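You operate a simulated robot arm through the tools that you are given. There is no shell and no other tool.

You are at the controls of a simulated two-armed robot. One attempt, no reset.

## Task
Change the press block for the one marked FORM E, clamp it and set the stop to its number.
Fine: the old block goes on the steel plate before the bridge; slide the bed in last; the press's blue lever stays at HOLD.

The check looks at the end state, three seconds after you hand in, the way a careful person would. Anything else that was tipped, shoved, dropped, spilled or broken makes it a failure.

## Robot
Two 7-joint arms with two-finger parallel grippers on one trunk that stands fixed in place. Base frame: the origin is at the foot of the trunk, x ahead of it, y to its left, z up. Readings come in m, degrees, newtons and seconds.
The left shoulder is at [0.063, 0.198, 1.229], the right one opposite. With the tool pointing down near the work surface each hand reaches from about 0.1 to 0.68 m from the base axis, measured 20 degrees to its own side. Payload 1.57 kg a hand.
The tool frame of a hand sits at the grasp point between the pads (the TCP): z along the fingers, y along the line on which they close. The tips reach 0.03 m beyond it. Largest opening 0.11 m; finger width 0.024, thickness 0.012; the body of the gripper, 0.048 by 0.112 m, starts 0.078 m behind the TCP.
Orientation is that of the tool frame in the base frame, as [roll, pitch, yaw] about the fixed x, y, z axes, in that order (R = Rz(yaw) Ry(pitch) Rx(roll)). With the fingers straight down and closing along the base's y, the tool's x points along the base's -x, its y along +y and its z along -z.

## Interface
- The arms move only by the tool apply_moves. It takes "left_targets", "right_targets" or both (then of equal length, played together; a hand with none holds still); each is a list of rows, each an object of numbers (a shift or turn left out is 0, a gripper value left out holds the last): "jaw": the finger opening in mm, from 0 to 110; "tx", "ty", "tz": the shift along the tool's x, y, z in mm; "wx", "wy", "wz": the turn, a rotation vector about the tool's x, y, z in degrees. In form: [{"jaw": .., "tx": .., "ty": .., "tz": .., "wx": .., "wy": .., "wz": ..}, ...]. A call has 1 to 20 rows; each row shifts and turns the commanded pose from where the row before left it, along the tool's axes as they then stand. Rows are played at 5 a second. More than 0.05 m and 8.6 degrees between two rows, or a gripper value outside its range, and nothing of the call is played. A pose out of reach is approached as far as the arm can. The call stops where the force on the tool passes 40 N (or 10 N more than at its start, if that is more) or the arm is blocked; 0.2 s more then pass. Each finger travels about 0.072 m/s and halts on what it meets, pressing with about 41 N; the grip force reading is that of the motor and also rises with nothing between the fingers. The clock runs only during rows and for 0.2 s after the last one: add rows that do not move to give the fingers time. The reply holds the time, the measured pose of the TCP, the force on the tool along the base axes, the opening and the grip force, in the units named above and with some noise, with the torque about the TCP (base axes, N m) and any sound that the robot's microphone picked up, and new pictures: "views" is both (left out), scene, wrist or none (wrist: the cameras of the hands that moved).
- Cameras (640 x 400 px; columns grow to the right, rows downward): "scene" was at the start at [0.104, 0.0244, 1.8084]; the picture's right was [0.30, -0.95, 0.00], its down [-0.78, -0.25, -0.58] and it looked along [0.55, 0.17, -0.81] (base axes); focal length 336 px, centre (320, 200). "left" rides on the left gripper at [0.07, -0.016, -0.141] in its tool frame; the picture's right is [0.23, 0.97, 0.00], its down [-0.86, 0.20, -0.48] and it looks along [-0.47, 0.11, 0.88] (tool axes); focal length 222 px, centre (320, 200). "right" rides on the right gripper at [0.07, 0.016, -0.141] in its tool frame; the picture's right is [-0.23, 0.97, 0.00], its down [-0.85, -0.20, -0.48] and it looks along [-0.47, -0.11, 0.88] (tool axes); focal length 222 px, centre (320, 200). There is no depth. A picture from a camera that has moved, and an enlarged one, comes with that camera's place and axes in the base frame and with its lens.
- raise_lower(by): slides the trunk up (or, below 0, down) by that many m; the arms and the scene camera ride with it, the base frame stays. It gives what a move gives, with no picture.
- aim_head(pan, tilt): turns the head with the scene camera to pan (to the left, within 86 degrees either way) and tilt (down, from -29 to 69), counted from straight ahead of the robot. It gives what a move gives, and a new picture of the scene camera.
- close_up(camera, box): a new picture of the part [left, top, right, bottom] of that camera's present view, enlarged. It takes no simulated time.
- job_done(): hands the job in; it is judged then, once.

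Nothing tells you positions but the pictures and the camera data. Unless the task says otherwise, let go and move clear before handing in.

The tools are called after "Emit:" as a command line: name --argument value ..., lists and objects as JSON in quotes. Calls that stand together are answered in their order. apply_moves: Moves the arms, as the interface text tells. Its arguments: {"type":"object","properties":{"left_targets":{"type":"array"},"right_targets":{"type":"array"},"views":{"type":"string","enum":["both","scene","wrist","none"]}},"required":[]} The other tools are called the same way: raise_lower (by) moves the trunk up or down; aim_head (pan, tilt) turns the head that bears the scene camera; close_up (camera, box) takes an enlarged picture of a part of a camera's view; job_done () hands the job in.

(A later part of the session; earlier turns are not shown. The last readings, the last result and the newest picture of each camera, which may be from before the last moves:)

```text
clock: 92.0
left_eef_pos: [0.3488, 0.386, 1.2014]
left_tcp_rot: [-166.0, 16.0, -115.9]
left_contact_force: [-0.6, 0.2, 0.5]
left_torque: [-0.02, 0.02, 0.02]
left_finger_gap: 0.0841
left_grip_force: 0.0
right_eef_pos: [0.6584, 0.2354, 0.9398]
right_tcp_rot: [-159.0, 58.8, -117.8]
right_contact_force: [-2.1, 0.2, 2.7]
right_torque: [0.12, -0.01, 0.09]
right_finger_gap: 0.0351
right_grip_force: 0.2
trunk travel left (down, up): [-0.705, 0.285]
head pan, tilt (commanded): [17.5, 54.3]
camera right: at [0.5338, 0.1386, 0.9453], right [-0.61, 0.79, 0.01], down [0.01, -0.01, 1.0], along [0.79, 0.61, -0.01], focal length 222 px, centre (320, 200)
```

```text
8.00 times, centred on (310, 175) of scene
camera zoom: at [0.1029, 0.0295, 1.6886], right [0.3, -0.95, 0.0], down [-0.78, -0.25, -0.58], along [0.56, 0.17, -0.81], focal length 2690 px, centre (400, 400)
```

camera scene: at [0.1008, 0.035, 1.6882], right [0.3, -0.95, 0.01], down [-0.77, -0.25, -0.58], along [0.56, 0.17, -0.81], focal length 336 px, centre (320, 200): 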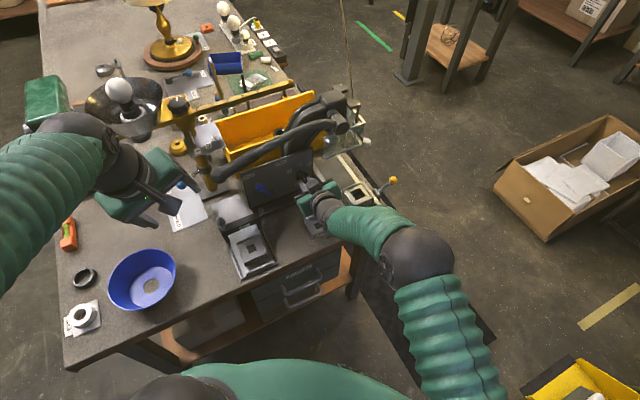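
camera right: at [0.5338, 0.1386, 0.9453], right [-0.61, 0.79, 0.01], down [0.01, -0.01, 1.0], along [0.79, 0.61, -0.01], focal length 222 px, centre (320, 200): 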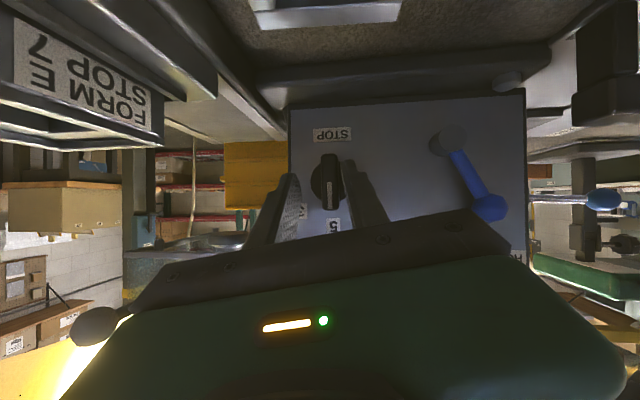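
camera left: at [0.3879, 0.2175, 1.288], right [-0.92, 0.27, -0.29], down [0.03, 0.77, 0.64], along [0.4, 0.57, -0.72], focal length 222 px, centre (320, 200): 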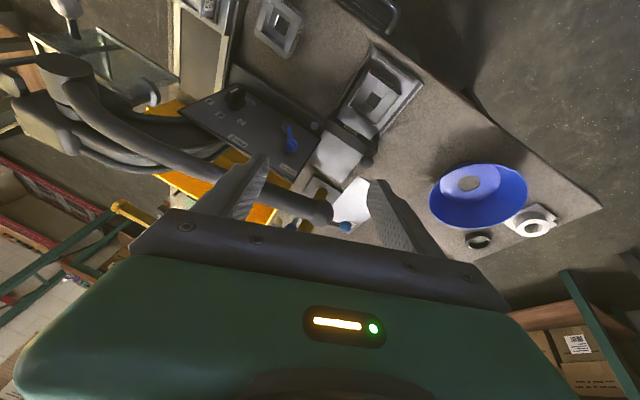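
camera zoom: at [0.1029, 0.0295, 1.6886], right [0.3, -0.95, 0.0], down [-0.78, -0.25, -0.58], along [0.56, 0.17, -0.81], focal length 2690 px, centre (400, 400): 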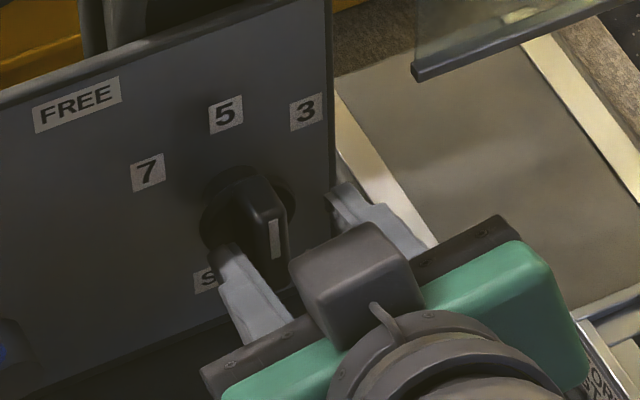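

The dial sprang back to 5 when released, so it is detented and must be turned past the midpoint; my hand also ended about 10 mm off its commanded place. I'll let it settle and read the pose again.

Emit:
apply_moves --right_targets '[{"jaw": 60}, {}, {}, {}]' --views "wrist"

Emit:
close_up --camera "right" --box '[260, 120, 388, 200]'

```text
clock: 93.0
left_eef_pos: [0.3485, 0.3824, 1.2015]
left_tcp_rot: [-166.0, 16.0, -115.9]
left_contact_force: [-0.1, -0.9, -0.2]
left_torque: [-0.03, 0.02, -0.03]
left_finger_gap: 0.084
left_grip_force: 0.0
right_eef_pos: [0.6588, 0.2332, 0.9394]
right_tcp_rot: [-159.3, 58.7, -118.1]
right_contact_force: [-0.9, -0.5, 0.0]
right_torque: [0.0, 0.05, 0.0]
right_finger_gap: 0.0599
right_grip_force: 0.1
trunk travel left (down, up): [-0.705, 0.285]
head pan, tilt (commanded): [17.5, 54.3]
camera right: at [0.5333, 0.1358, 0.9442], right [-0.61, 0.79, 0.02], down [0.02, -0.01, 1.0], along [0.79, 0.61, -0.01], focal length 222 px, centre (320, 200)
```

right: 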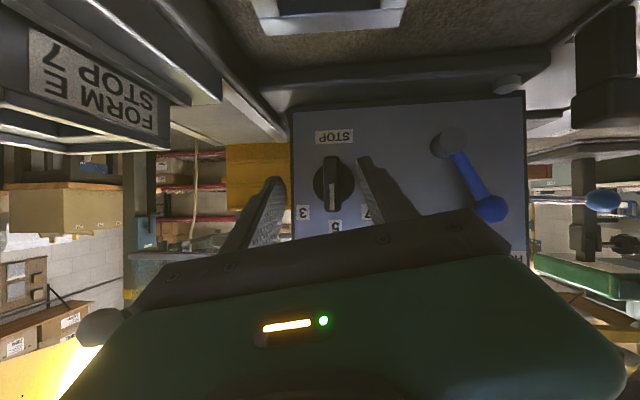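

```text
5.00 times, centred on (324, 160) of right
camera zoom: at [0.5333, 0.1358, 0.9442], right [-0.61, 0.79, 0.02], down [0.02, -0.01, 1.0], along [0.79, 0.61, -0.01], focal length 1111 px, centre (300, 400)
```

zoom: 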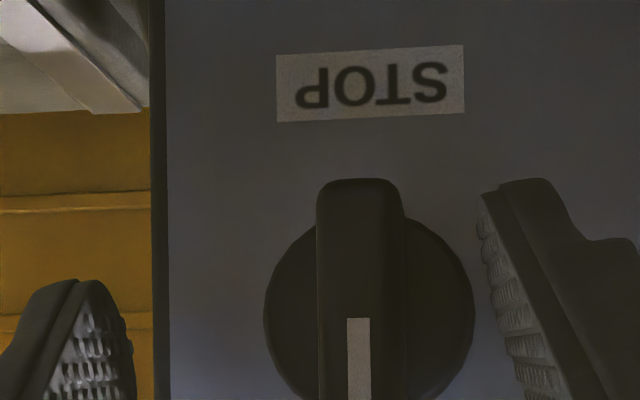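

Now unloaded, I back off 40 mm, undo the roll and flatten the approach to about 20° below horizontal, so the pads will sit symmetrically on the dial's axis.

Emit:
apply_moves --right_targets '[{"tz": -40}, {"wx": -2.63, "wz": 4.6}, {"wx": -2.63, "wz": 4.6}, {"wy": -5}, {"wy": -5}, {}, {}]' --views "wrist"

Emit:
close_up --camera "right" --box '[240, 100, 400, 200]'

Emit:
close_up --camera "scene" --box '[270, 150, 366, 210]'

Emit:
close_up --camera "left" --box '[120, 0, 376, 160]'

```text
clock: 94.6
left_eef_pos: [0.3481, 0.3832, 1.201]
left_tcp_rot: [-166.1, 16.0, -115.9]
left_contact_force: [-0.1, -0.4, 0.3]
left_torque: [-0.01, 0.01, -0.05]
left_finger_gap: 0.0838
left_grip_force: 0.0
right_eef_pos: [0.6266, 0.2162, 0.9578]
right_tcp_rot: [179.9, 70.4, -135.6]
right_contact_force: [0.5, -0.3, 0.4]
right_torque: [-0.04, -0.01, -0.02]
right_finger_gap: 0.06
right_grip_force: 0.0
trunk travel left (down, up): [-0.705, 0.285]
head pan, tilt (commanded): [17.5, 54.3]
camera right: at [0.5044, 0.1173, 0.939], right [-0.63, 0.75, 0.22], down [0.02, -0.26, 0.97], along [0.78, 0.61, 0.14], focal length 222 px, centre (320, 200)
```

right: 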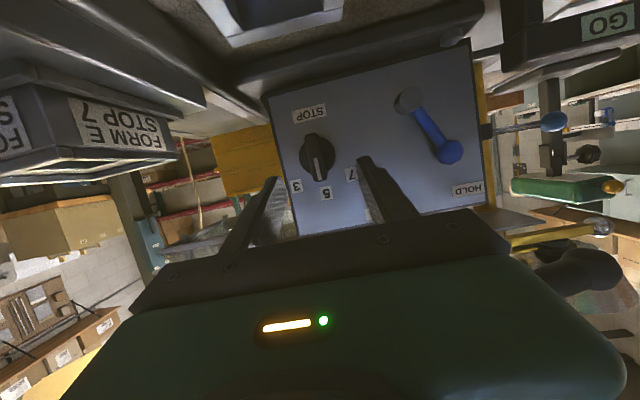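

```text
4.00 times, centred on (320, 150) of right
camera zoom: at [0.5044, 0.1173, 0.939], right [-0.63, 0.75, 0.22], down [0.02, -0.26, 0.97], along [0.78, 0.61, 0.14], focal length 888 px, centre (320, 400)
```

zoom: 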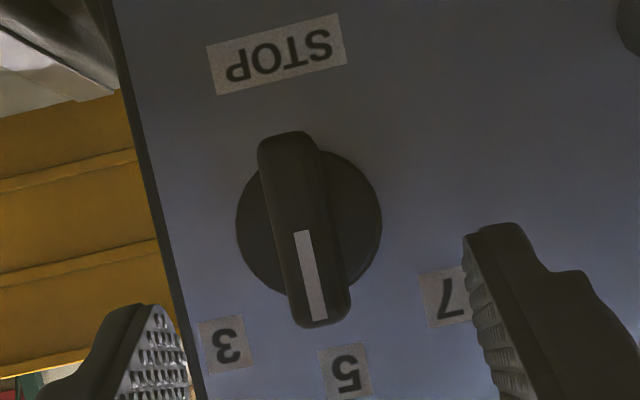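

```text
6.67 times, centred on (318, 180) of scene
camera zoom: at [0.1028, 0.0249, 1.6884], right [0.3, -0.95, 0.0], down [-0.78, -0.25, -0.58], along [0.56, 0.17, -0.81], focal length 2242 px, centre (333, 333)
```

zoom: 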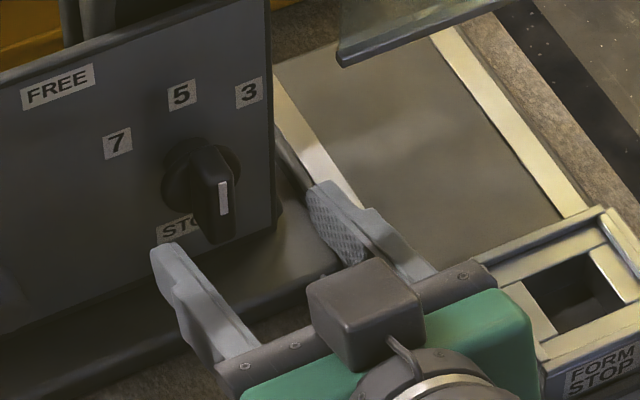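

```text
2.50 times, centred on (248, 80) of left
camera zoom: at [0.2849, 0.2962, 1.3182], right [-0.92, 0.27, -0.29], down [0.03, 0.77, 0.64], along [0.4, 0.57, -0.72], focal length 555 px, centre (500, 500)
```

zoom: 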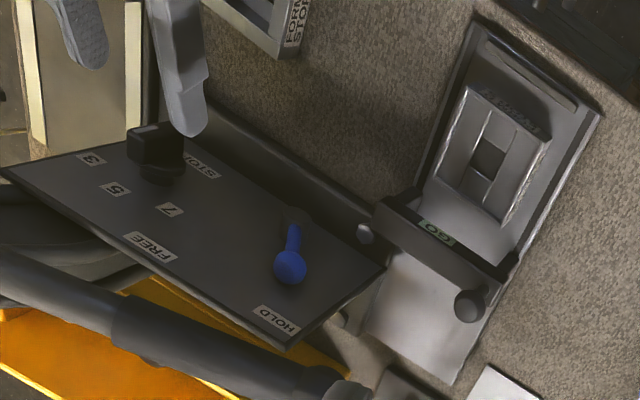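

From this view the dial axis reads r≈0.2947, z≈0.928. I line up the hand (4 mm right, 8 mm down) and advance most of the way.

Emit:
apply_moves --right_targets '[{"tx": 7.55, "ty": -4, "tz": 10}, {"tz": 18}, {}, {}]' --views "none"

Emit:
close_up --camera "right" --box '[240, 100, 400, 200]'

Emit:
close_up --camera "left" --box '[120, 0, 280, 100]'

Emit:
close_up --camera "scene" --box '[270, 150, 350, 200]'

```text
clock: 95.6
left_eef_pos: [0.3487, 0.3828, 1.2008]
left_tcp_rot: [-166.1, 15.9, -115.9]
left_contact_force: [0.8, -0.3, -0.6]
left_torque: [0.01, -0.01, -0.02]
left_finger_gap: 0.084
left_grip_force: 0.1
right_eef_pos: [0.6467, 0.2299, 0.9402]
right_tcp_rot: [179.7, 70.3, -135.8]
right_contact_force: [-0.5, 0.6, 0.0]
right_torque: [-0.01, 0.0, 0.03]
right_finger_gap: 0.06
right_grip_force: 0.1
trunk travel left (down, up): [-0.705, 0.285]
head pan, tilt (commanded): [17.5, 54.3]
```

```text
4.00 times, centred on (320, 150) of right
camera zoom: at [0.5244, 0.131, 0.922], right [-0.63, 0.75, 0.22], down [0.02, -0.26, 0.97], along [0.78, 0.61, 0.14], focal length 888 px, centre (320, 400)
```

zoom: 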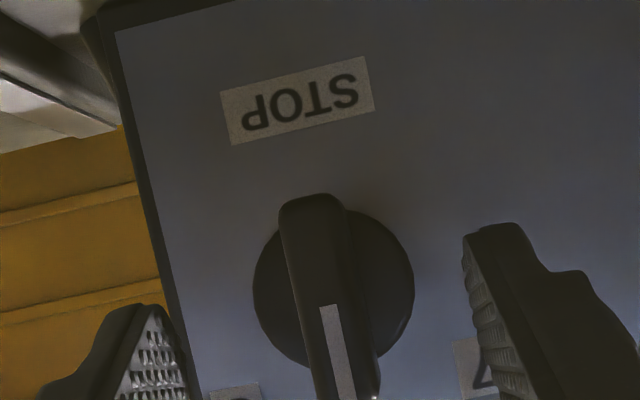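

```text
4.00 times, centred on (200, 50) of left
camera zoom: at [0.2854, 0.2961, 1.3181], right [-0.92, 0.27, -0.29], down [0.03, 0.77, 0.64], along [0.4, 0.57, -0.72], focal length 888 px, centre (800, 800)
```

zoom: 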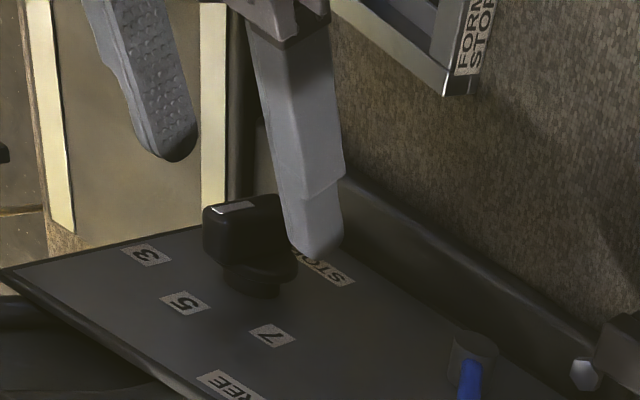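

```text
8.00 times, centred on (310, 175) of scene
camera zoom: at [0.1035, 0.0248, 1.6884], right [0.3, -0.95, 0.0], down [-0.78, -0.25, -0.58], along [0.55, 0.17, -0.81], focal length 2690 px, centre (400, 400)
```

zoom: 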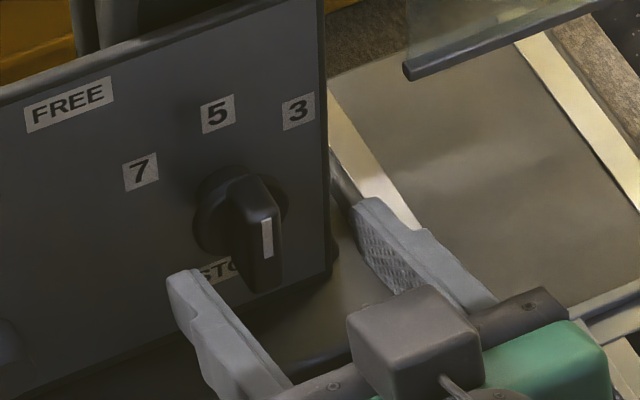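

The side view from the left camera shows the bar standing well clear of its disc, between the fingers. I advance 12 mm and close.

Emit:
apply_moves --right_targets '[{"tz": 6}, {"tz": 6}, {}, {"jaw": 0}, {}, {}, {}]' --views "none"

Emit:
close_up --camera "right" --box '[240, 120, 400, 220]'

Emit:
close_up --camera "left" --box '[120, 0, 280, 100]'

```text
clock: 97.2
left_eef_pos: [0.3481, 0.3846, 1.2009]
left_tcp_rot: [-166.0, 16.0, -115.9]
left_contact_force: [0.3, 0.3, 0.1]
left_torque: [-0.04, 0.0, -0.01]
left_finger_gap: 0.0841
left_grip_force: 0.1
right_eef_pos: [0.6539, 0.2395, 0.936]
right_tcp_rot: [179.9, 70.2, -135.4]
right_contact_force: [-4.8, 3.4, 0.1]
right_torque: [0.25, -0.22, 0.44]
right_finger_gap: 0.0139
right_grip_force: 30.4
trunk travel left (down, up): [-0.705, 0.285]
head pan, tilt (commanded): [17.5, 54.3]
```

```text
4.00 times, centred on (320, 170) of right
camera zoom: at [0.5317, 0.1402, 0.9183], right [-0.63, 0.75, 0.21], down [0.02, -0.26, 0.97], along [0.78, 0.61, 0.14], focal length 888 px, centre (320, 320)
```

zoom: 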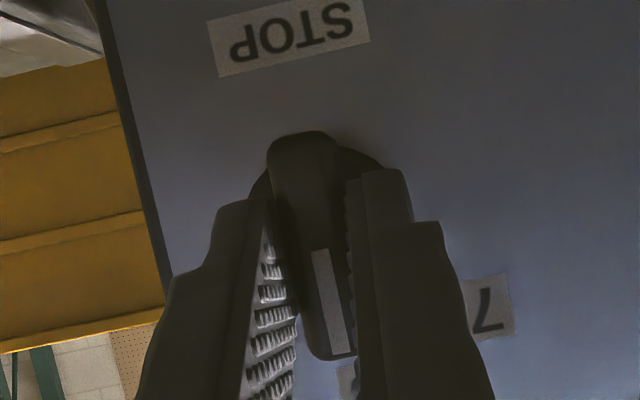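

```text
4.00 times, centred on (200, 50) of left
camera zoom: at [0.2846, 0.2971, 1.318], right [-0.92, 0.27, -0.29], down [0.03, 0.77, 0.64], along [0.4, 0.57, -0.72], focal length 888 px, centre (800, 800)
```

zoom: 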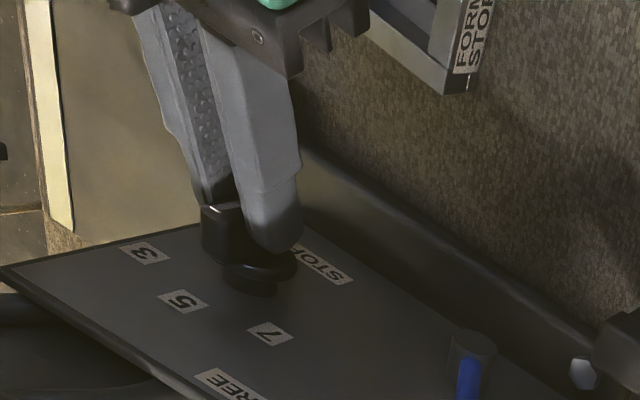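

The bar is gripped centrally this time. I turn in 4° steps, 12° first, and read force and torque.

Emit:
apply_moves --right_targets '[{"wx": 1.355, "wz": -3.764, "ty": 0.42}, {"wx": 1.355, "wz": -3.764, "ty": 0.42}, {"wx": 1.355, "wz": -3.764, "ty": 0.42}]' --views "none"

Emit:
close_up --camera "right" --box '[240, 120, 400, 220]'

Emit:
close_up --camera "left" --box '[120, 0, 280, 100]'

```text
clock: 98.0
left_eef_pos: [0.348, 0.3854, 1.2004]
left_tcp_rot: [-165.9, 16.0, -115.9]
left_contact_force: [-0.1, 0.5, -0.1]
left_torque: [-0.02, -0.02, -0.01]
left_finger_gap: 0.0843
left_grip_force: 0.1
right_eef_pos: [0.6514, 0.2399, 0.9371]
right_tcp_rot: [-147.8, 67.0, -105.1]
right_contact_force: [-8.2, 5.2, -0.9]
right_torque: [0.57, -0.38, 0.72]
right_finger_gap: 0.0141
right_grip_force: 30.4
trunk travel left (down, up): [-0.705, 0.285]
head pan, tilt (commanded): [17.5, 54.3]
```

```text
4.00 times, centred on (320, 170) of right
camera zoom: at [0.5333, 0.1385, 0.9152], right [-0.65, 0.76, 0.01], down [-0.12, -0.11, 0.99], along [0.75, 0.64, 0.16], focal length 888 px, centre (320, 320)
```

zoom: 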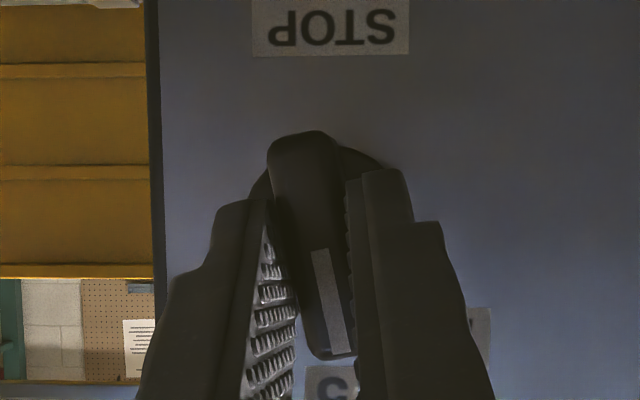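

```text
4.00 times, centred on (200, 50) of left
camera zoom: at [0.2841, 0.2979, 1.3179], right [-0.92, 0.27, -0.29], down [0.03, 0.77, 0.63], along [0.4, 0.57, -0.72], focal length 888 px, centre (800, 800)
```

zoom: 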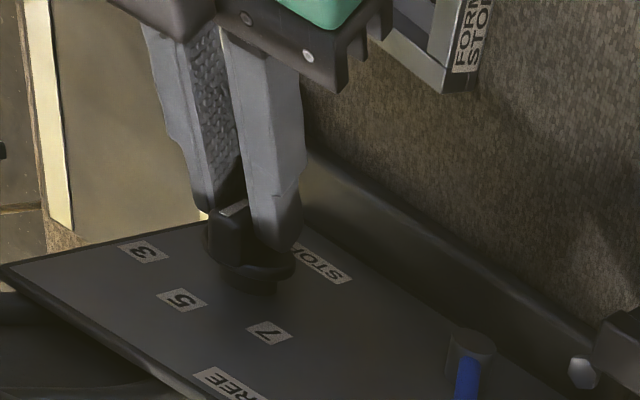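

It turns easily now (12° done, torque small, about 9 N sideways). I continue with a little more leftward shift per step.

Emit:
apply_moves --right_targets '[{"wx": 1.355, "wz": -3.764, "ty": 0.9}, {"wx": 1.355, "wz": -3.764, "ty": 0.9}, {"wx": 1.355, "wz": -3.764, "ty": 0.9}]' --views "none"

Emit:
close_up --camera "right" --box '[240, 120, 400, 220]'

Emit:
close_up --camera "left" --box '[120, 0, 280, 100]'

```text
clock: 98.5
left_eef_pos: [0.3473, 0.3862, 1.2008]
left_tcp_rot: [-165.8, 16.0, -115.9]
left_contact_force: [-0.3, -0.7, 0.1]
left_torque: [0.01, 0.01, 0.03]
left_finger_gap: 0.0842
left_grip_force: 0.2
right_eef_pos: [0.6513, 0.2407, 0.9362]
right_tcp_rot: [-139.3, 64.8, -97.4]
right_contact_force: [-6.3, 13.9, 3.8]
right_torque: [-0.45, 0.6, 0.29]
right_finger_gap: 0.0141
right_grip_force: 29.8
trunk travel left (down, up): [-0.705, 0.285]
head pan, tilt (commanded): [17.5, 54.3]
stopped in row 2 (right hand): the force on the tool passed its limit at 50 N (the readings are from after the stop); the commanded pose is now the measured one
```

```text
4.00 times, centred on (320, 170) of right
camera zoom: at [0.5339, 0.1376, 0.9141], right [-0.65, 0.76, -0.06], down [-0.17, -0.06, 0.98], along [0.74, 0.65, 0.17], focal length 888 px, centre (320, 320)
```

zoom: 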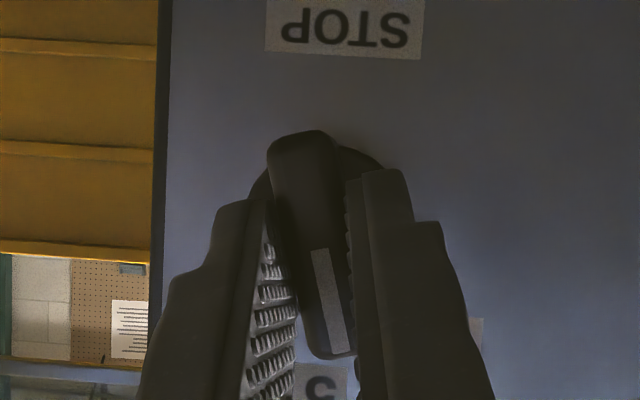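

```text
4.00 times, centred on (200, 50) of left
camera zoom: at [0.2836, 0.2985, 1.3177], right [-0.92, 0.27, -0.29], down [0.03, 0.77, 0.64], along [0.4, 0.57, -0.72], focal length 888 px, centre (800, 800)
```

zoom: 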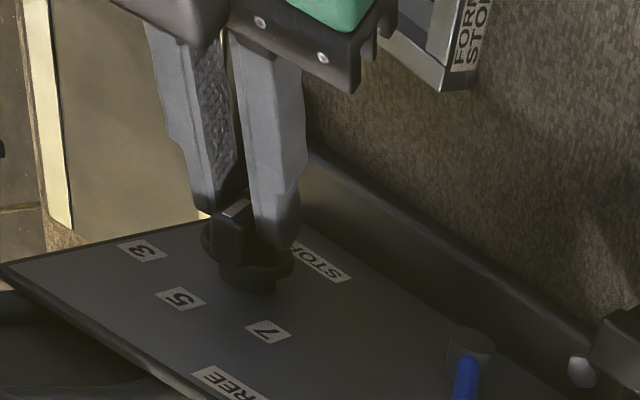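

It stopped again at about 16° on a force peak. I want to see whether the arm itself is touching something, so I look at the whole scene.

Emit:
apply_moves --right_targets '[{}, {}]' --views "both"

Emit:
close_up --camera "scene" --box '[280, 160, 472, 280]'

Emit:
close_up --camera "left" --box '[0, 0, 320, 200]'

```text
clock: 99.1
left_eef_pos: [0.3462, 0.3852, 1.2014]
left_tcp_rot: [-165.9, 15.9, -115.9]
left_contact_force: [0.6, -0.7, -0.5]
left_torque: [0.0, 0.0, 0.01]
left_finger_gap: 0.0841
left_grip_force: 0.0
right_eef_pos: [0.6508, 0.2401, 0.9366]
right_tcp_rot: [-139.3, 64.8, -97.5]
right_contact_force: [-8.5, 25.0, 2.9]
right_torque: [-0.3, 0.54, 0.45]
right_finger_gap: 0.0137
right_grip_force: 30.2
trunk travel left (down, up): [-0.705, 0.285]
head pan, tilt (commanded): [17.5, 54.3]
camera scene: at [0.1006, 0.0356, 1.6883], right [0.3, -0.95, 0.01], down [-0.77, -0.25, -0.58], along [0.56, 0.17, -0.81], focal length 336 px, centre (320, 200)
camera right: at [0.5339, 0.1374, 0.9142], right [-0.65, 0.76, -0.06], down [-0.17, -0.06, 0.98], along [0.74, 0.65, 0.17], focal length 222 px, centre (320, 200)
```

scene: 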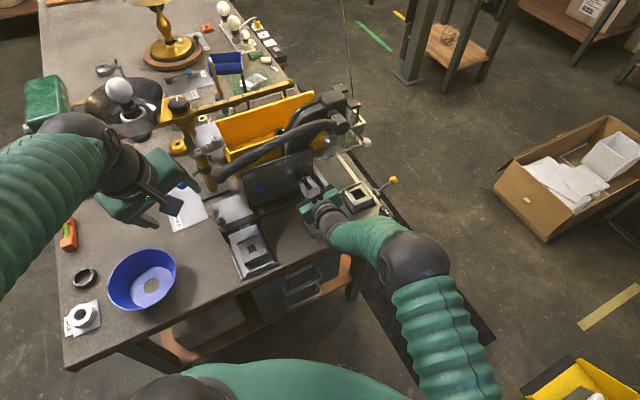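
right: 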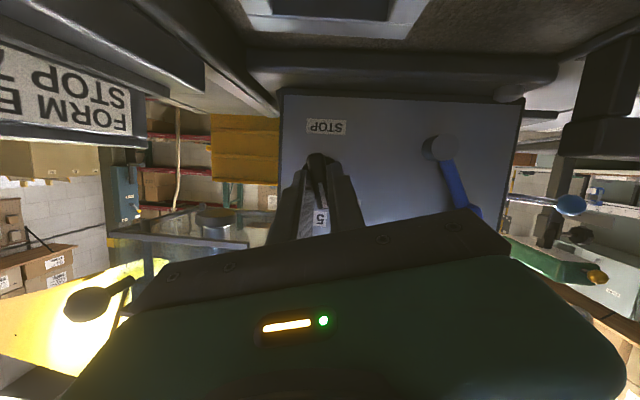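

```text
3.33 times, centred on (376, 220) of scene
camera zoom: at [0.1006, 0.0356, 1.6883], right [0.3, -0.95, 0.01], down [-0.77, -0.25, -0.58], along [0.56, 0.17, -0.81], focal length 1121 px, centre (133, 133)
```

zoom: 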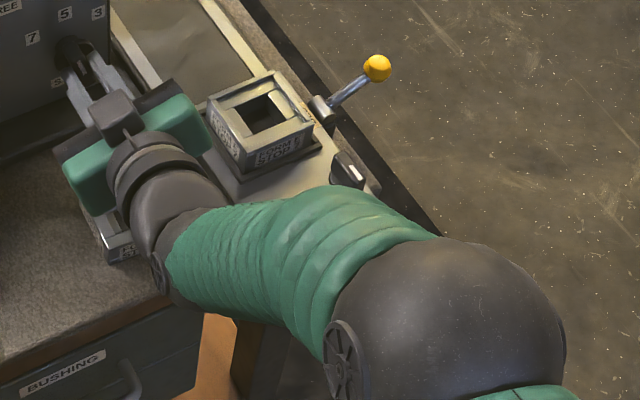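

```text
2.00 times, centred on (160, 100) of left
camera zoom: at [0.2837, 0.2982, 1.3179], right [-0.92, 0.27, -0.29], down [0.03, 0.77, 0.63], along [0.4, 0.57, -0.72], focal length 444 px, centre (640, 400)
```

zoom: 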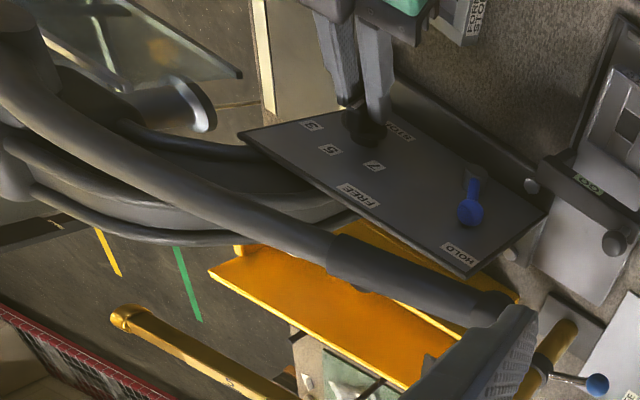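

Nothing else is in contact. The pattern (head camera displaced 1 cm, steady 25 N) suggests the arm lags and strains the trunk when turned fast. I'll ease it off with small shifts and watch how the force responds.

Emit:
apply_moves --right_targets '[{"ty": 1}, {"ty": 1}, {"ty": 1}, {"ty": 1}, {}, {}]' --views "none"

Emit:
close_up --camera "scene" --box '[280, 160, 472, 280]'

```text
clock: 100.5
left_eef_pos: [0.3453, 0.3859, 1.2013]
left_tcp_rot: [-165.9, 16.0, -115.9]
left_contact_force: [-0.9, 0.2, 0.1]
left_torque: [0.01, -0.03, 0.01]
left_finger_gap: 0.0839
left_grip_force: 0.0
right_eef_pos: [0.6515, 0.2417, 0.9364]
right_tcp_rot: [-139.2, 65.0, -97.6]
right_contact_force: [-2.1, 29.3, 5.2]
right_torque: [0.33, -0.14, 0.88]
right_finger_gap: 0.0137
right_grip_force: 30.7
trunk travel left (down, up): [-0.705, 0.285]
head pan, tilt (commanded): [17.5, 54.3]
```

```text
3.33 times, centred on (376, 220) of scene
camera zoom: at [0.1015, 0.0374, 1.6884], right [0.3, -0.95, 0.01], down [-0.77, -0.25, -0.58], along [0.56, 0.17, -0.81], focal length 1121 px, centre (133, 133)
```

zoom: 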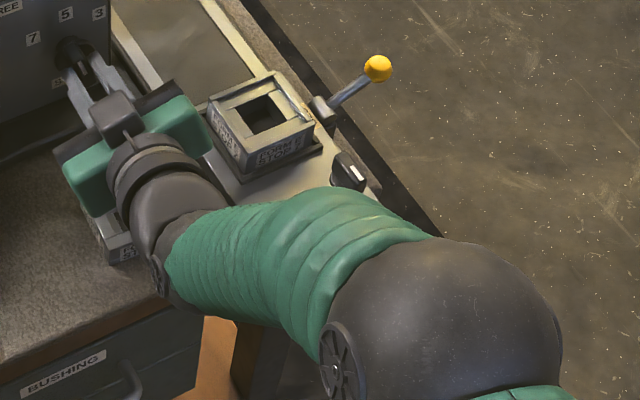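

The steady drift shows the right wrist is near a joint limit for this roll direction, so gripping and rolling won't get to 7. Better plan: release, and use the closed fingers to push the pointer end of the bar to the left, without rolling the hand. I let go, back off and undo the roll.

Emit:
apply_moves --right_targets '[{"jaw": 60}, {}, {}, {"tz": -25}, {"tz": -25}, {"wx": -1.82, "wz": 5.05}, {"wx": -1.82, "wz": 5.05}, {"wx": -1.82, "wz": 5.05}, {"jaw": 0}, {}, {}, {}]' --views "both"

Emit:
close_up --camera "right" --box '[240, 100, 400, 200]'

Emit:
close_up --camera "left" --box '[120, 0, 280, 100]'

```text
clock: 103.1
left_eef_pos: [0.3481, 0.3819, 1.2026]
left_tcp_rot: [-166.0, 16.1, -115.9]
left_contact_force: [-0.1, -1.6, 0.3]
left_torque: [0.01, 0.01, 0.0]
left_finger_gap: 0.084
left_grip_force: 0.2
right_eef_pos: [0.615, 0.2082, 0.951]
right_tcp_rot: [179.5, 70.4, -135.7]
right_contact_force: [-0.2, 0.3, -0.4]
right_torque: [0.0, 0.02, 0.0]
right_finger_gap: 0.0
right_grip_force: 21.7
trunk travel left (down, up): [-0.705, 0.285]
head pan, tilt (commanded): [17.5, 54.3]
camera scene: at [0.1033, 0.0253, 1.6884], right [0.3, -0.95, 0.0], down [-0.78, -0.25, -0.58], along [0.55, 0.17, -0.81], focal length 336 px, centre (320, 200)
camera right: at [0.4923, 0.1097, 0.9326], right [-0.63, 0.75, 0.22], down [0.02, -0.26, 0.97], along [0.78, 0.61, 0.14], focal length 222 px, centre (320, 200)
```

scene: 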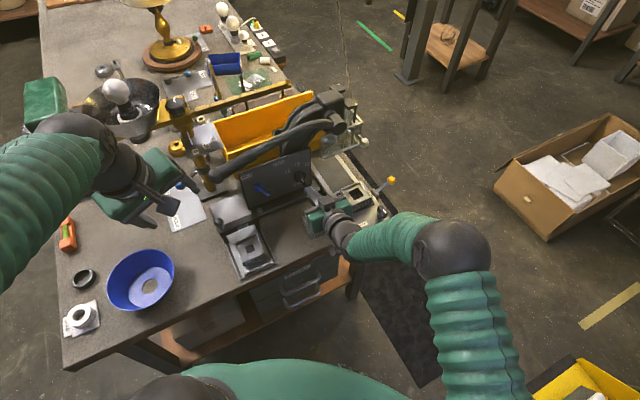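
right: 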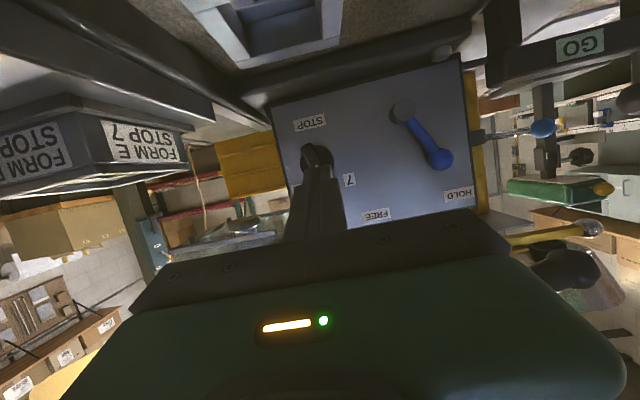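

```text
4.00 times, centred on (320, 150) of right
camera zoom: at [0.4923, 0.1097, 0.9326], right [-0.63, 0.75, 0.22], down [0.02, -0.26, 0.97], along [0.78, 0.61, 0.14], focal length 888 px, centre (320, 400)
```

zoom: 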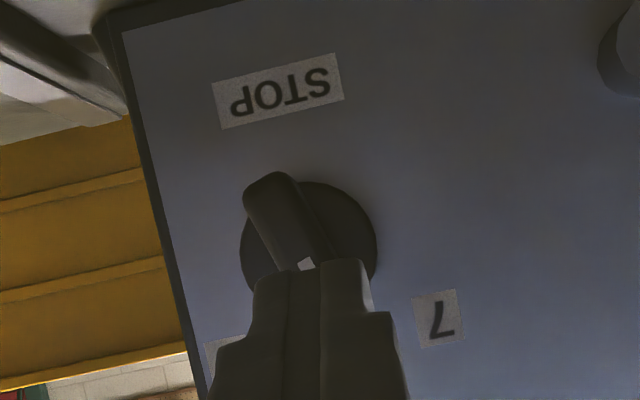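

```text
4.00 times, centred on (200, 50) of left
camera zoom: at [0.285, 0.2944, 1.3186], right [-0.92, 0.28, -0.29], down [0.03, 0.77, 0.64], along [0.4, 0.58, -0.71], focal length 888 px, centre (800, 800)
```

zoom: 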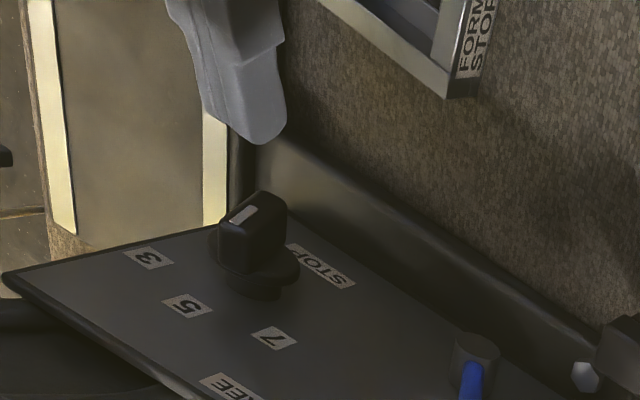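

Good news: the dial stayed where I left it, about 16–18° toward 7, so there is no spring-back. I now place the closed fingers to the right of the pointer end of the bar, ready to push it left.

Emit:
apply_moves --right_targets '[{"tx": -14.5, "ty": -14.2, "tz": 4.4}, {"tx": -14.4, "ty": -14.2, "tz": 4.3}, {}, {}]' --views "none"

Emit:
close_up --camera "right" --box '[240, 100, 400, 200]'

Emit:
close_up --camera "left" --box '[120, 0, 280, 100]'

Emit:
close_up --camera "scene" --box '[270, 150, 350, 200]'

```text
clock: 104.1
left_eef_pos: [0.3482, 0.3819, 1.2017]
left_tcp_rot: [-166.0, 16.1, -115.9]
left_contact_force: [-0.6, -0.1, -0.5]
left_torque: [0.02, 0.01, -0.02]
left_finger_gap: 0.0839
left_grip_force: 0.0
right_eef_pos: [0.6468, 0.1999, 0.9752]
right_tcp_rot: [179.7, 70.4, -135.7]
right_contact_force: [-0.1, -0.5, 0.3]
right_torque: [0.01, 0.03, -0.02]
right_finger_gap: 0.0001
right_grip_force: 21.3
trunk travel left (down, up): [-0.705, 0.285]
head pan, tilt (commanded): [17.5, 54.3]
```

```text
4.00 times, centred on (320, 150) of right
camera zoom: at [0.525, 0.1027, 0.9568], right [-0.63, 0.75, 0.22], down [0.02, -0.26, 0.97], along [0.78, 0.61, 0.14], focal length 888 px, centre (320, 400)
```

zoom: 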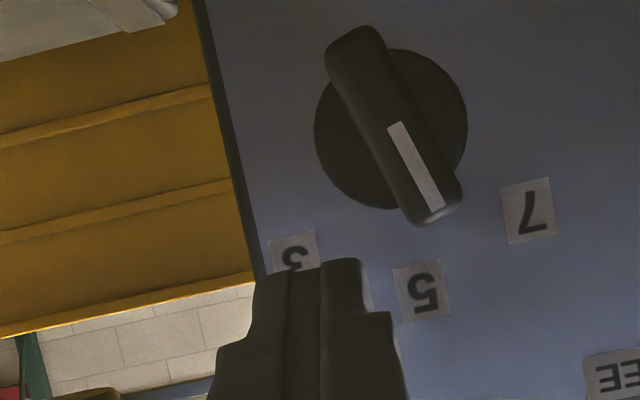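

```text
4.00 times, centred on (200, 50) of left
camera zoom: at [0.285, 0.2944, 1.3186], right [-0.92, 0.28, -0.29], down [0.03, 0.77, 0.64], along [0.4, 0.58, -0.71], focal length 888 px, centre (800, 800)
```

zoom: 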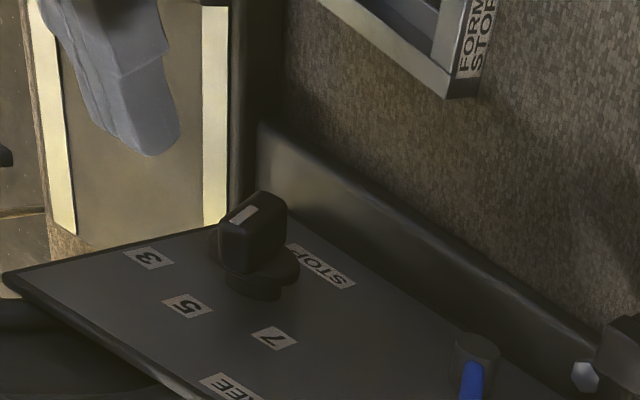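

```text
8.00 times, centred on (310, 175) of scene
camera zoom: at [0.1034, 0.0249, 1.6884], right [0.3, -0.95, 0.0], down [-0.78, -0.25, -0.58], along [0.55, 0.17, -0.81], focal length 2690 px, centre (400, 400)
```

zoom: 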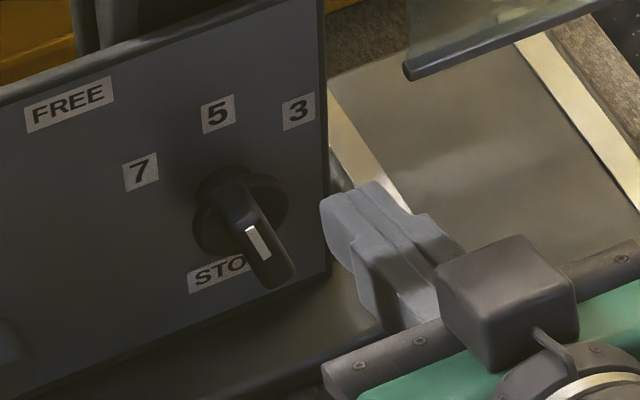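

The view gives exact angles: pointer 18° from 5, label 7 at about 50°. I advance the closed fingers beside the bar's pointer end.

Emit:
apply_moves --right_targets '[{"tz": 17}, {"tz": 16}, {}, {}]' --views "none"

Emit:
close_up --camera "right" --box '[260, 80, 420, 180]'

Emit:
close_up --camera "left" --box '[120, 0, 280, 100]'

Emit:
close_up --camera "scene" --box '[270, 150, 350, 200]'

```text
clock: 105.1
left_eef_pos: [0.3483, 0.3811, 1.2006]
left_tcp_rot: [-166.0, 16.1, -116.0]
left_contact_force: [-0.2, 0.0, 0.8]
left_torque: [0.03, 0.06, 0.0]
left_finger_gap: 0.0839
left_grip_force: 0.0
right_eef_pos: [0.6683, 0.2222, 0.9636]
right_tcp_rot: [179.6, 70.4, -135.8]
right_contact_force: [0.6, 0.7, 0.5]
right_torque: [-0.01, 0.0, 0.02]
right_finger_gap: 0.0
right_grip_force: 21.3
trunk travel left (down, up): [-0.705, 0.285]
head pan, tilt (commanded): [17.5, 54.3]
```

```text
4.00 times, centred on (340, 130) of right
camera zoom: at [0.5469, 0.1241, 0.9458], right [-0.63, 0.75, 0.22], down [0.02, -0.26, 0.97], along [0.78, 0.61, 0.14], focal length 888 px, centre (240, 480)
```

zoom: 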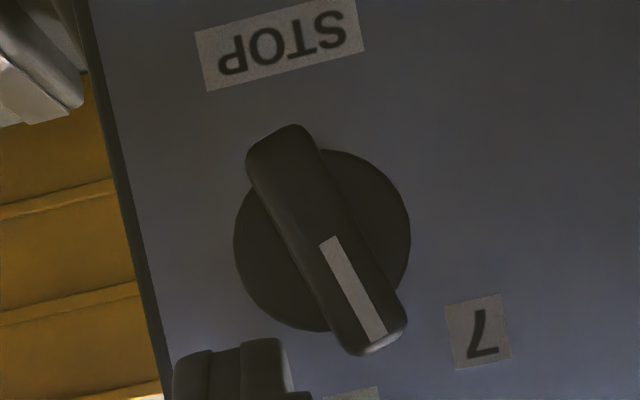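

```text
4.00 times, centred on (200, 50) of left
camera zoom: at [0.2849, 0.294, 1.3186], right [-0.92, 0.28, -0.29], down [0.03, 0.77, 0.64], along [0.4, 0.58, -0.71], focal length 888 px, centre (800, 800)
```

zoom: 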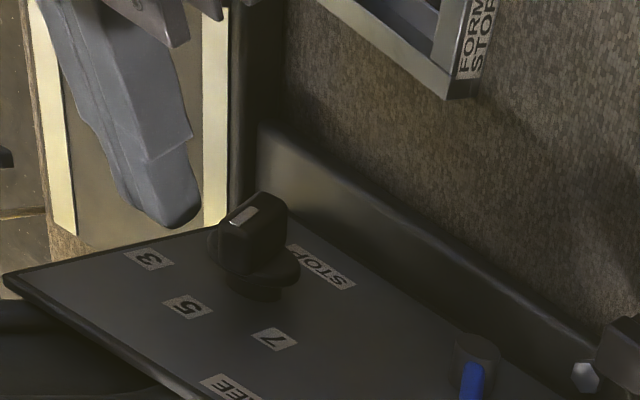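

```text
8.00 times, centred on (310, 175) of scene
camera zoom: at [0.1034, 0.0248, 1.6884], right [0.3, -0.95, 0.0], down [-0.78, -0.25, -0.58], along [0.55, 0.17, -0.81], focal length 2690 px, centre (400, 400)
```

zoom: 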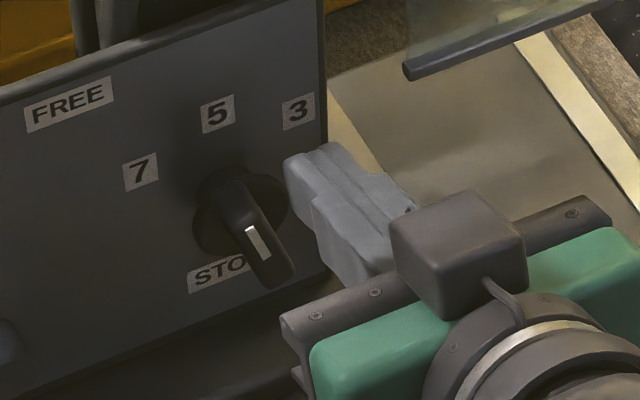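

The fingertips overlap the pointer end by about 11 mm in height. I push left 10 mm in small steps and check the pointer.

Emit:
apply_moves --right_targets '[{"ty": 2}, {"ty": 2}, {"ty": 2}, {"ty": 2}, {"ty": 2}, {}]' --views "none"

Emit:
close_up --camera "right" --box '[260, 80, 420, 180]'

Emit:
close_up --camera "scene" --box '[270, 150, 350, 200]'

```text
clock: 106.5
left_eef_pos: [0.3485, 0.3811, 1.2015]
left_tcp_rot: [-165.9, 16.2, -115.9]
left_contact_force: [-0.1, -0.5, 0.8]
left_torque: [0.01, -0.01, 0.0]
left_finger_gap: 0.0839
left_grip_force: 0.0
right_eef_pos: [0.662, 0.2286, 0.9634]
right_tcp_rot: [179.7, 70.4, -135.8]
right_contact_force: [0.4, -0.8, -0.7]
right_torque: [-0.01, -0.03, 0.0]
right_finger_gap: 0.0
right_grip_force: 21.2
trunk travel left (down, up): [-0.705, 0.285]
head pan, tilt (commanded): [17.5, 54.3]
```

```text
4.00 times, centred on (340, 130) of right
camera zoom: at [0.5399, 0.1308, 0.9458], right [-0.63, 0.75, 0.22], down [0.02, -0.26, 0.97], along [0.78, 0.61, 0.14], focal length 888 px, centre (240, 480)
```

zoom: 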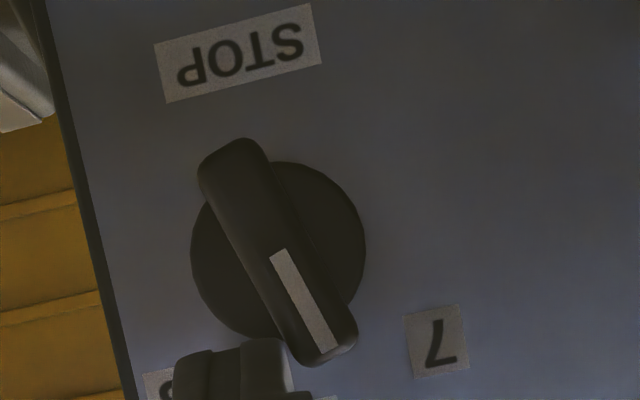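

```text
8.00 times, centred on (310, 175) of scene
camera zoom: at [0.1035, 0.0248, 1.6884], right [0.3, -0.95, 0.0], down [-0.78, -0.25, -0.58], along [0.55, 0.17, -0.81], focal length 2690 px, centre (400, 400)
```

zoom: 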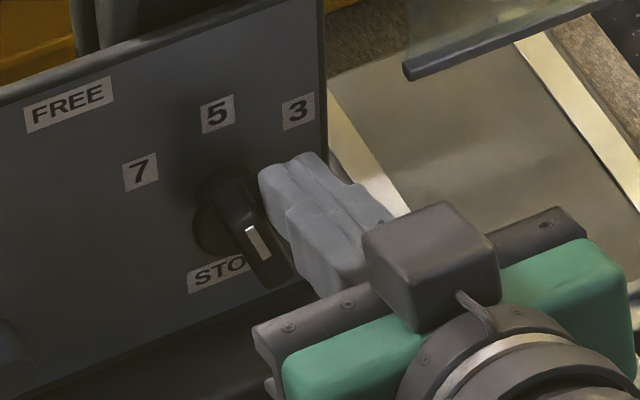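

Just at contact now. I lower the tips 3 mm for better overlap and push on by 6 mm.

Emit:
apply_moves --right_targets '[{"tx": 2.8, "tz": 1.0}, {"ty": 1.5}, {"ty": 1.5}, {"ty": 1.5}, {"ty": 1.5}, {}]' --views "none"

Emit:
close_up --camera "right" --box '[260, 80, 420, 180]'

Emit:
close_up --camera "scene" --box '[270, 150, 350, 200]'

```text
clock: 107.9
left_eef_pos: [0.348, 0.3825, 1.2025]
left_tcp_rot: [-166.0, 16.2, -115.9]
left_contact_force: [-0.2, 0.1, 0.1]
left_torque: [0.03, -0.01, -0.04]
left_finger_gap: 0.0839
left_grip_force: 0.1
right_eef_pos: [0.6575, 0.2348, 0.9617]
right_tcp_rot: [179.7, 70.4, -135.6]
right_contact_force: [-0.2, 0.3, -0.8]
right_torque: [0.02, 0.01, 0.0]
right_finger_gap: 0.0
right_grip_force: 21.0
trunk travel left (down, up): [-0.705, 0.285]
head pan, tilt (commanded): [17.5, 54.3]
```

```text
4.00 times, centred on (340, 130) of right
camera zoom: at [0.5354, 0.1358, 0.9432], right [-0.63, 0.75, 0.22], down [0.03, -0.26, 0.97], along [0.78, 0.61, 0.14], focal length 888 px, centre (240, 480)
```

zoom: 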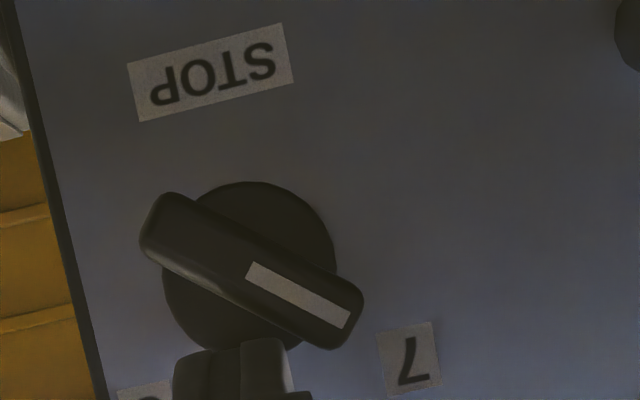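

```text
8.00 times, centred on (310, 175) of scene
camera zoom: at [0.1032, 0.0252, 1.6884], right [0.3, -0.95, 0.0], down [-0.78, -0.25, -0.58], along [0.56, 0.17, -0.81], focal length 2690 px, centre (400, 400)
```

zoom: 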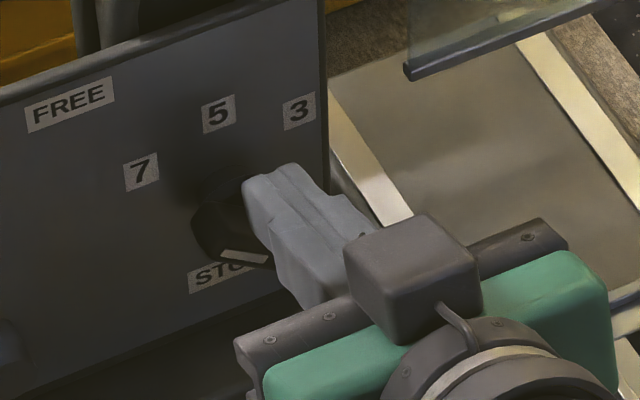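

The dial snapped over: the pointer now lines up with 7. I withdraw the fingers straight back and verify.

Emit:
apply_moves --right_targets '[{"ty": -2}, {"tz": -30}, {"tz": -40}, {"tz": -40}, {}]' --views "both"

Emit:
close_up --camera "right" --box '[260, 80, 420, 180]'

Emit:
close_up --camera "scene" --box '[238, 145, 334, 205]'

Emit:
close_up --camera "left" --box '[120, 0, 280, 100]'

```text
clock: 109.1
left_eef_pos: [0.3487, 0.3825, 1.2021]
left_tcp_rot: [-166.0, 16.1, -115.9]
left_contact_force: [0.2, -0.4, -0.3]
left_torque: [-0.01, 0.01, -0.01]
left_finger_gap: 0.0842
left_grip_force: 0.1
right_eef_pos: [0.587, 0.1606, 0.9964]
right_tcp_rot: [179.6, 70.3, -135.8]
right_contact_force: [-0.5, 0.4, 0.7]
right_torque: [0.01, -0.01, 0.01]
right_finger_gap: 0.0002
right_grip_force: 21.9
trunk travel left (down, up): [-0.705, 0.285]
head pan, tilt (commanded): [17.5, 54.3]
camera scene: at [0.1037, 0.0245, 1.6884], right [0.3, -0.95, 0.0], down [-0.78, -0.25, -0.58], along [0.55, 0.17, -0.81], focal length 336 px, centre (320, 200)
camera right: at [0.464, 0.0612, 0.9792], right [-0.63, 0.75, 0.22], down [0.03, -0.26, 0.97], along [0.78, 0.61, 0.14], focal length 222 px, centre (320, 200)
```

scene: 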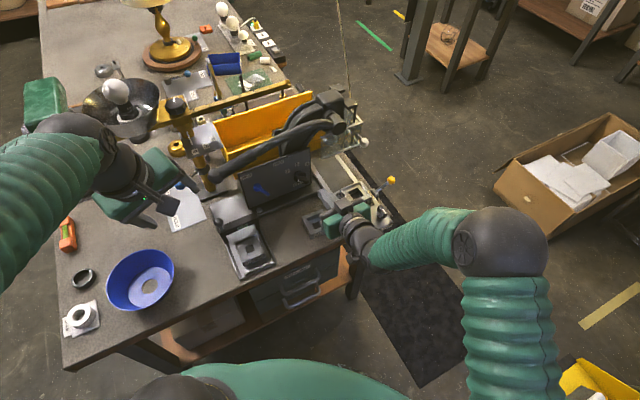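
right: 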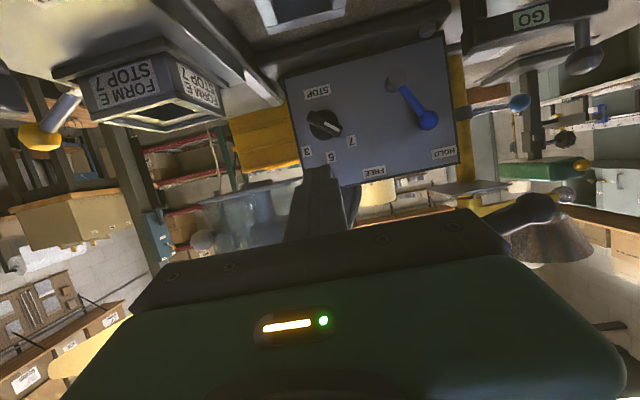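

```text
4.00 times, centred on (340, 130) of right
camera zoom: at [0.464, 0.0612, 0.9792], right [-0.63, 0.75, 0.22], down [0.03, -0.26, 0.97], along [0.78, 0.61, 0.14], focal length 888 px, centre (240, 480)
```

zoom: 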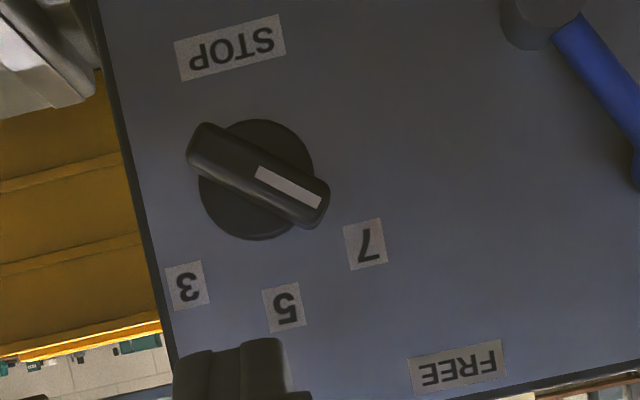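

```text
6.67 times, centred on (286, 175) of scene
camera zoom: at [0.1037, 0.0245, 1.6884], right [0.3, -0.95, 0.0], down [-0.78, -0.25, -0.58], along [0.55, 0.17, -0.81], focal length 2242 px, centre (547, 367)
```

zoom: 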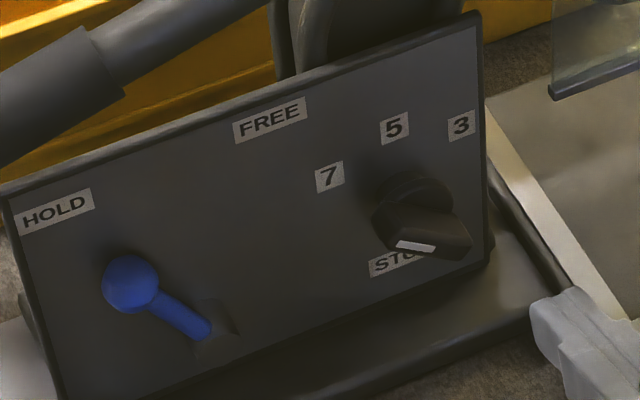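

```text
4.00 times, centred on (200, 50) of left
camera zoom: at [0.2856, 0.2945, 1.3184], right [-0.92, 0.28, -0.29], down [0.03, 0.77, 0.64], along [0.4, 0.57, -0.71], focal length 888 px, centre (800, 800)
```

zoom: 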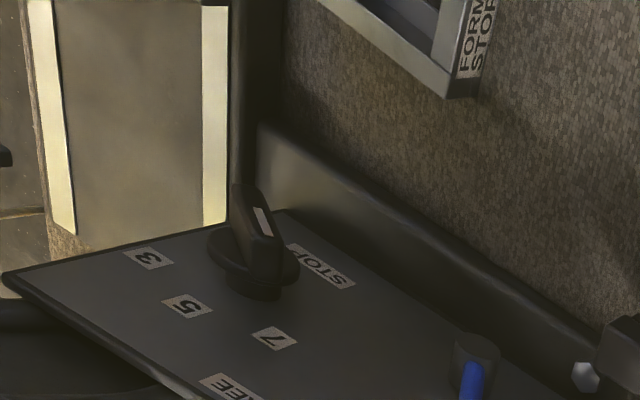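

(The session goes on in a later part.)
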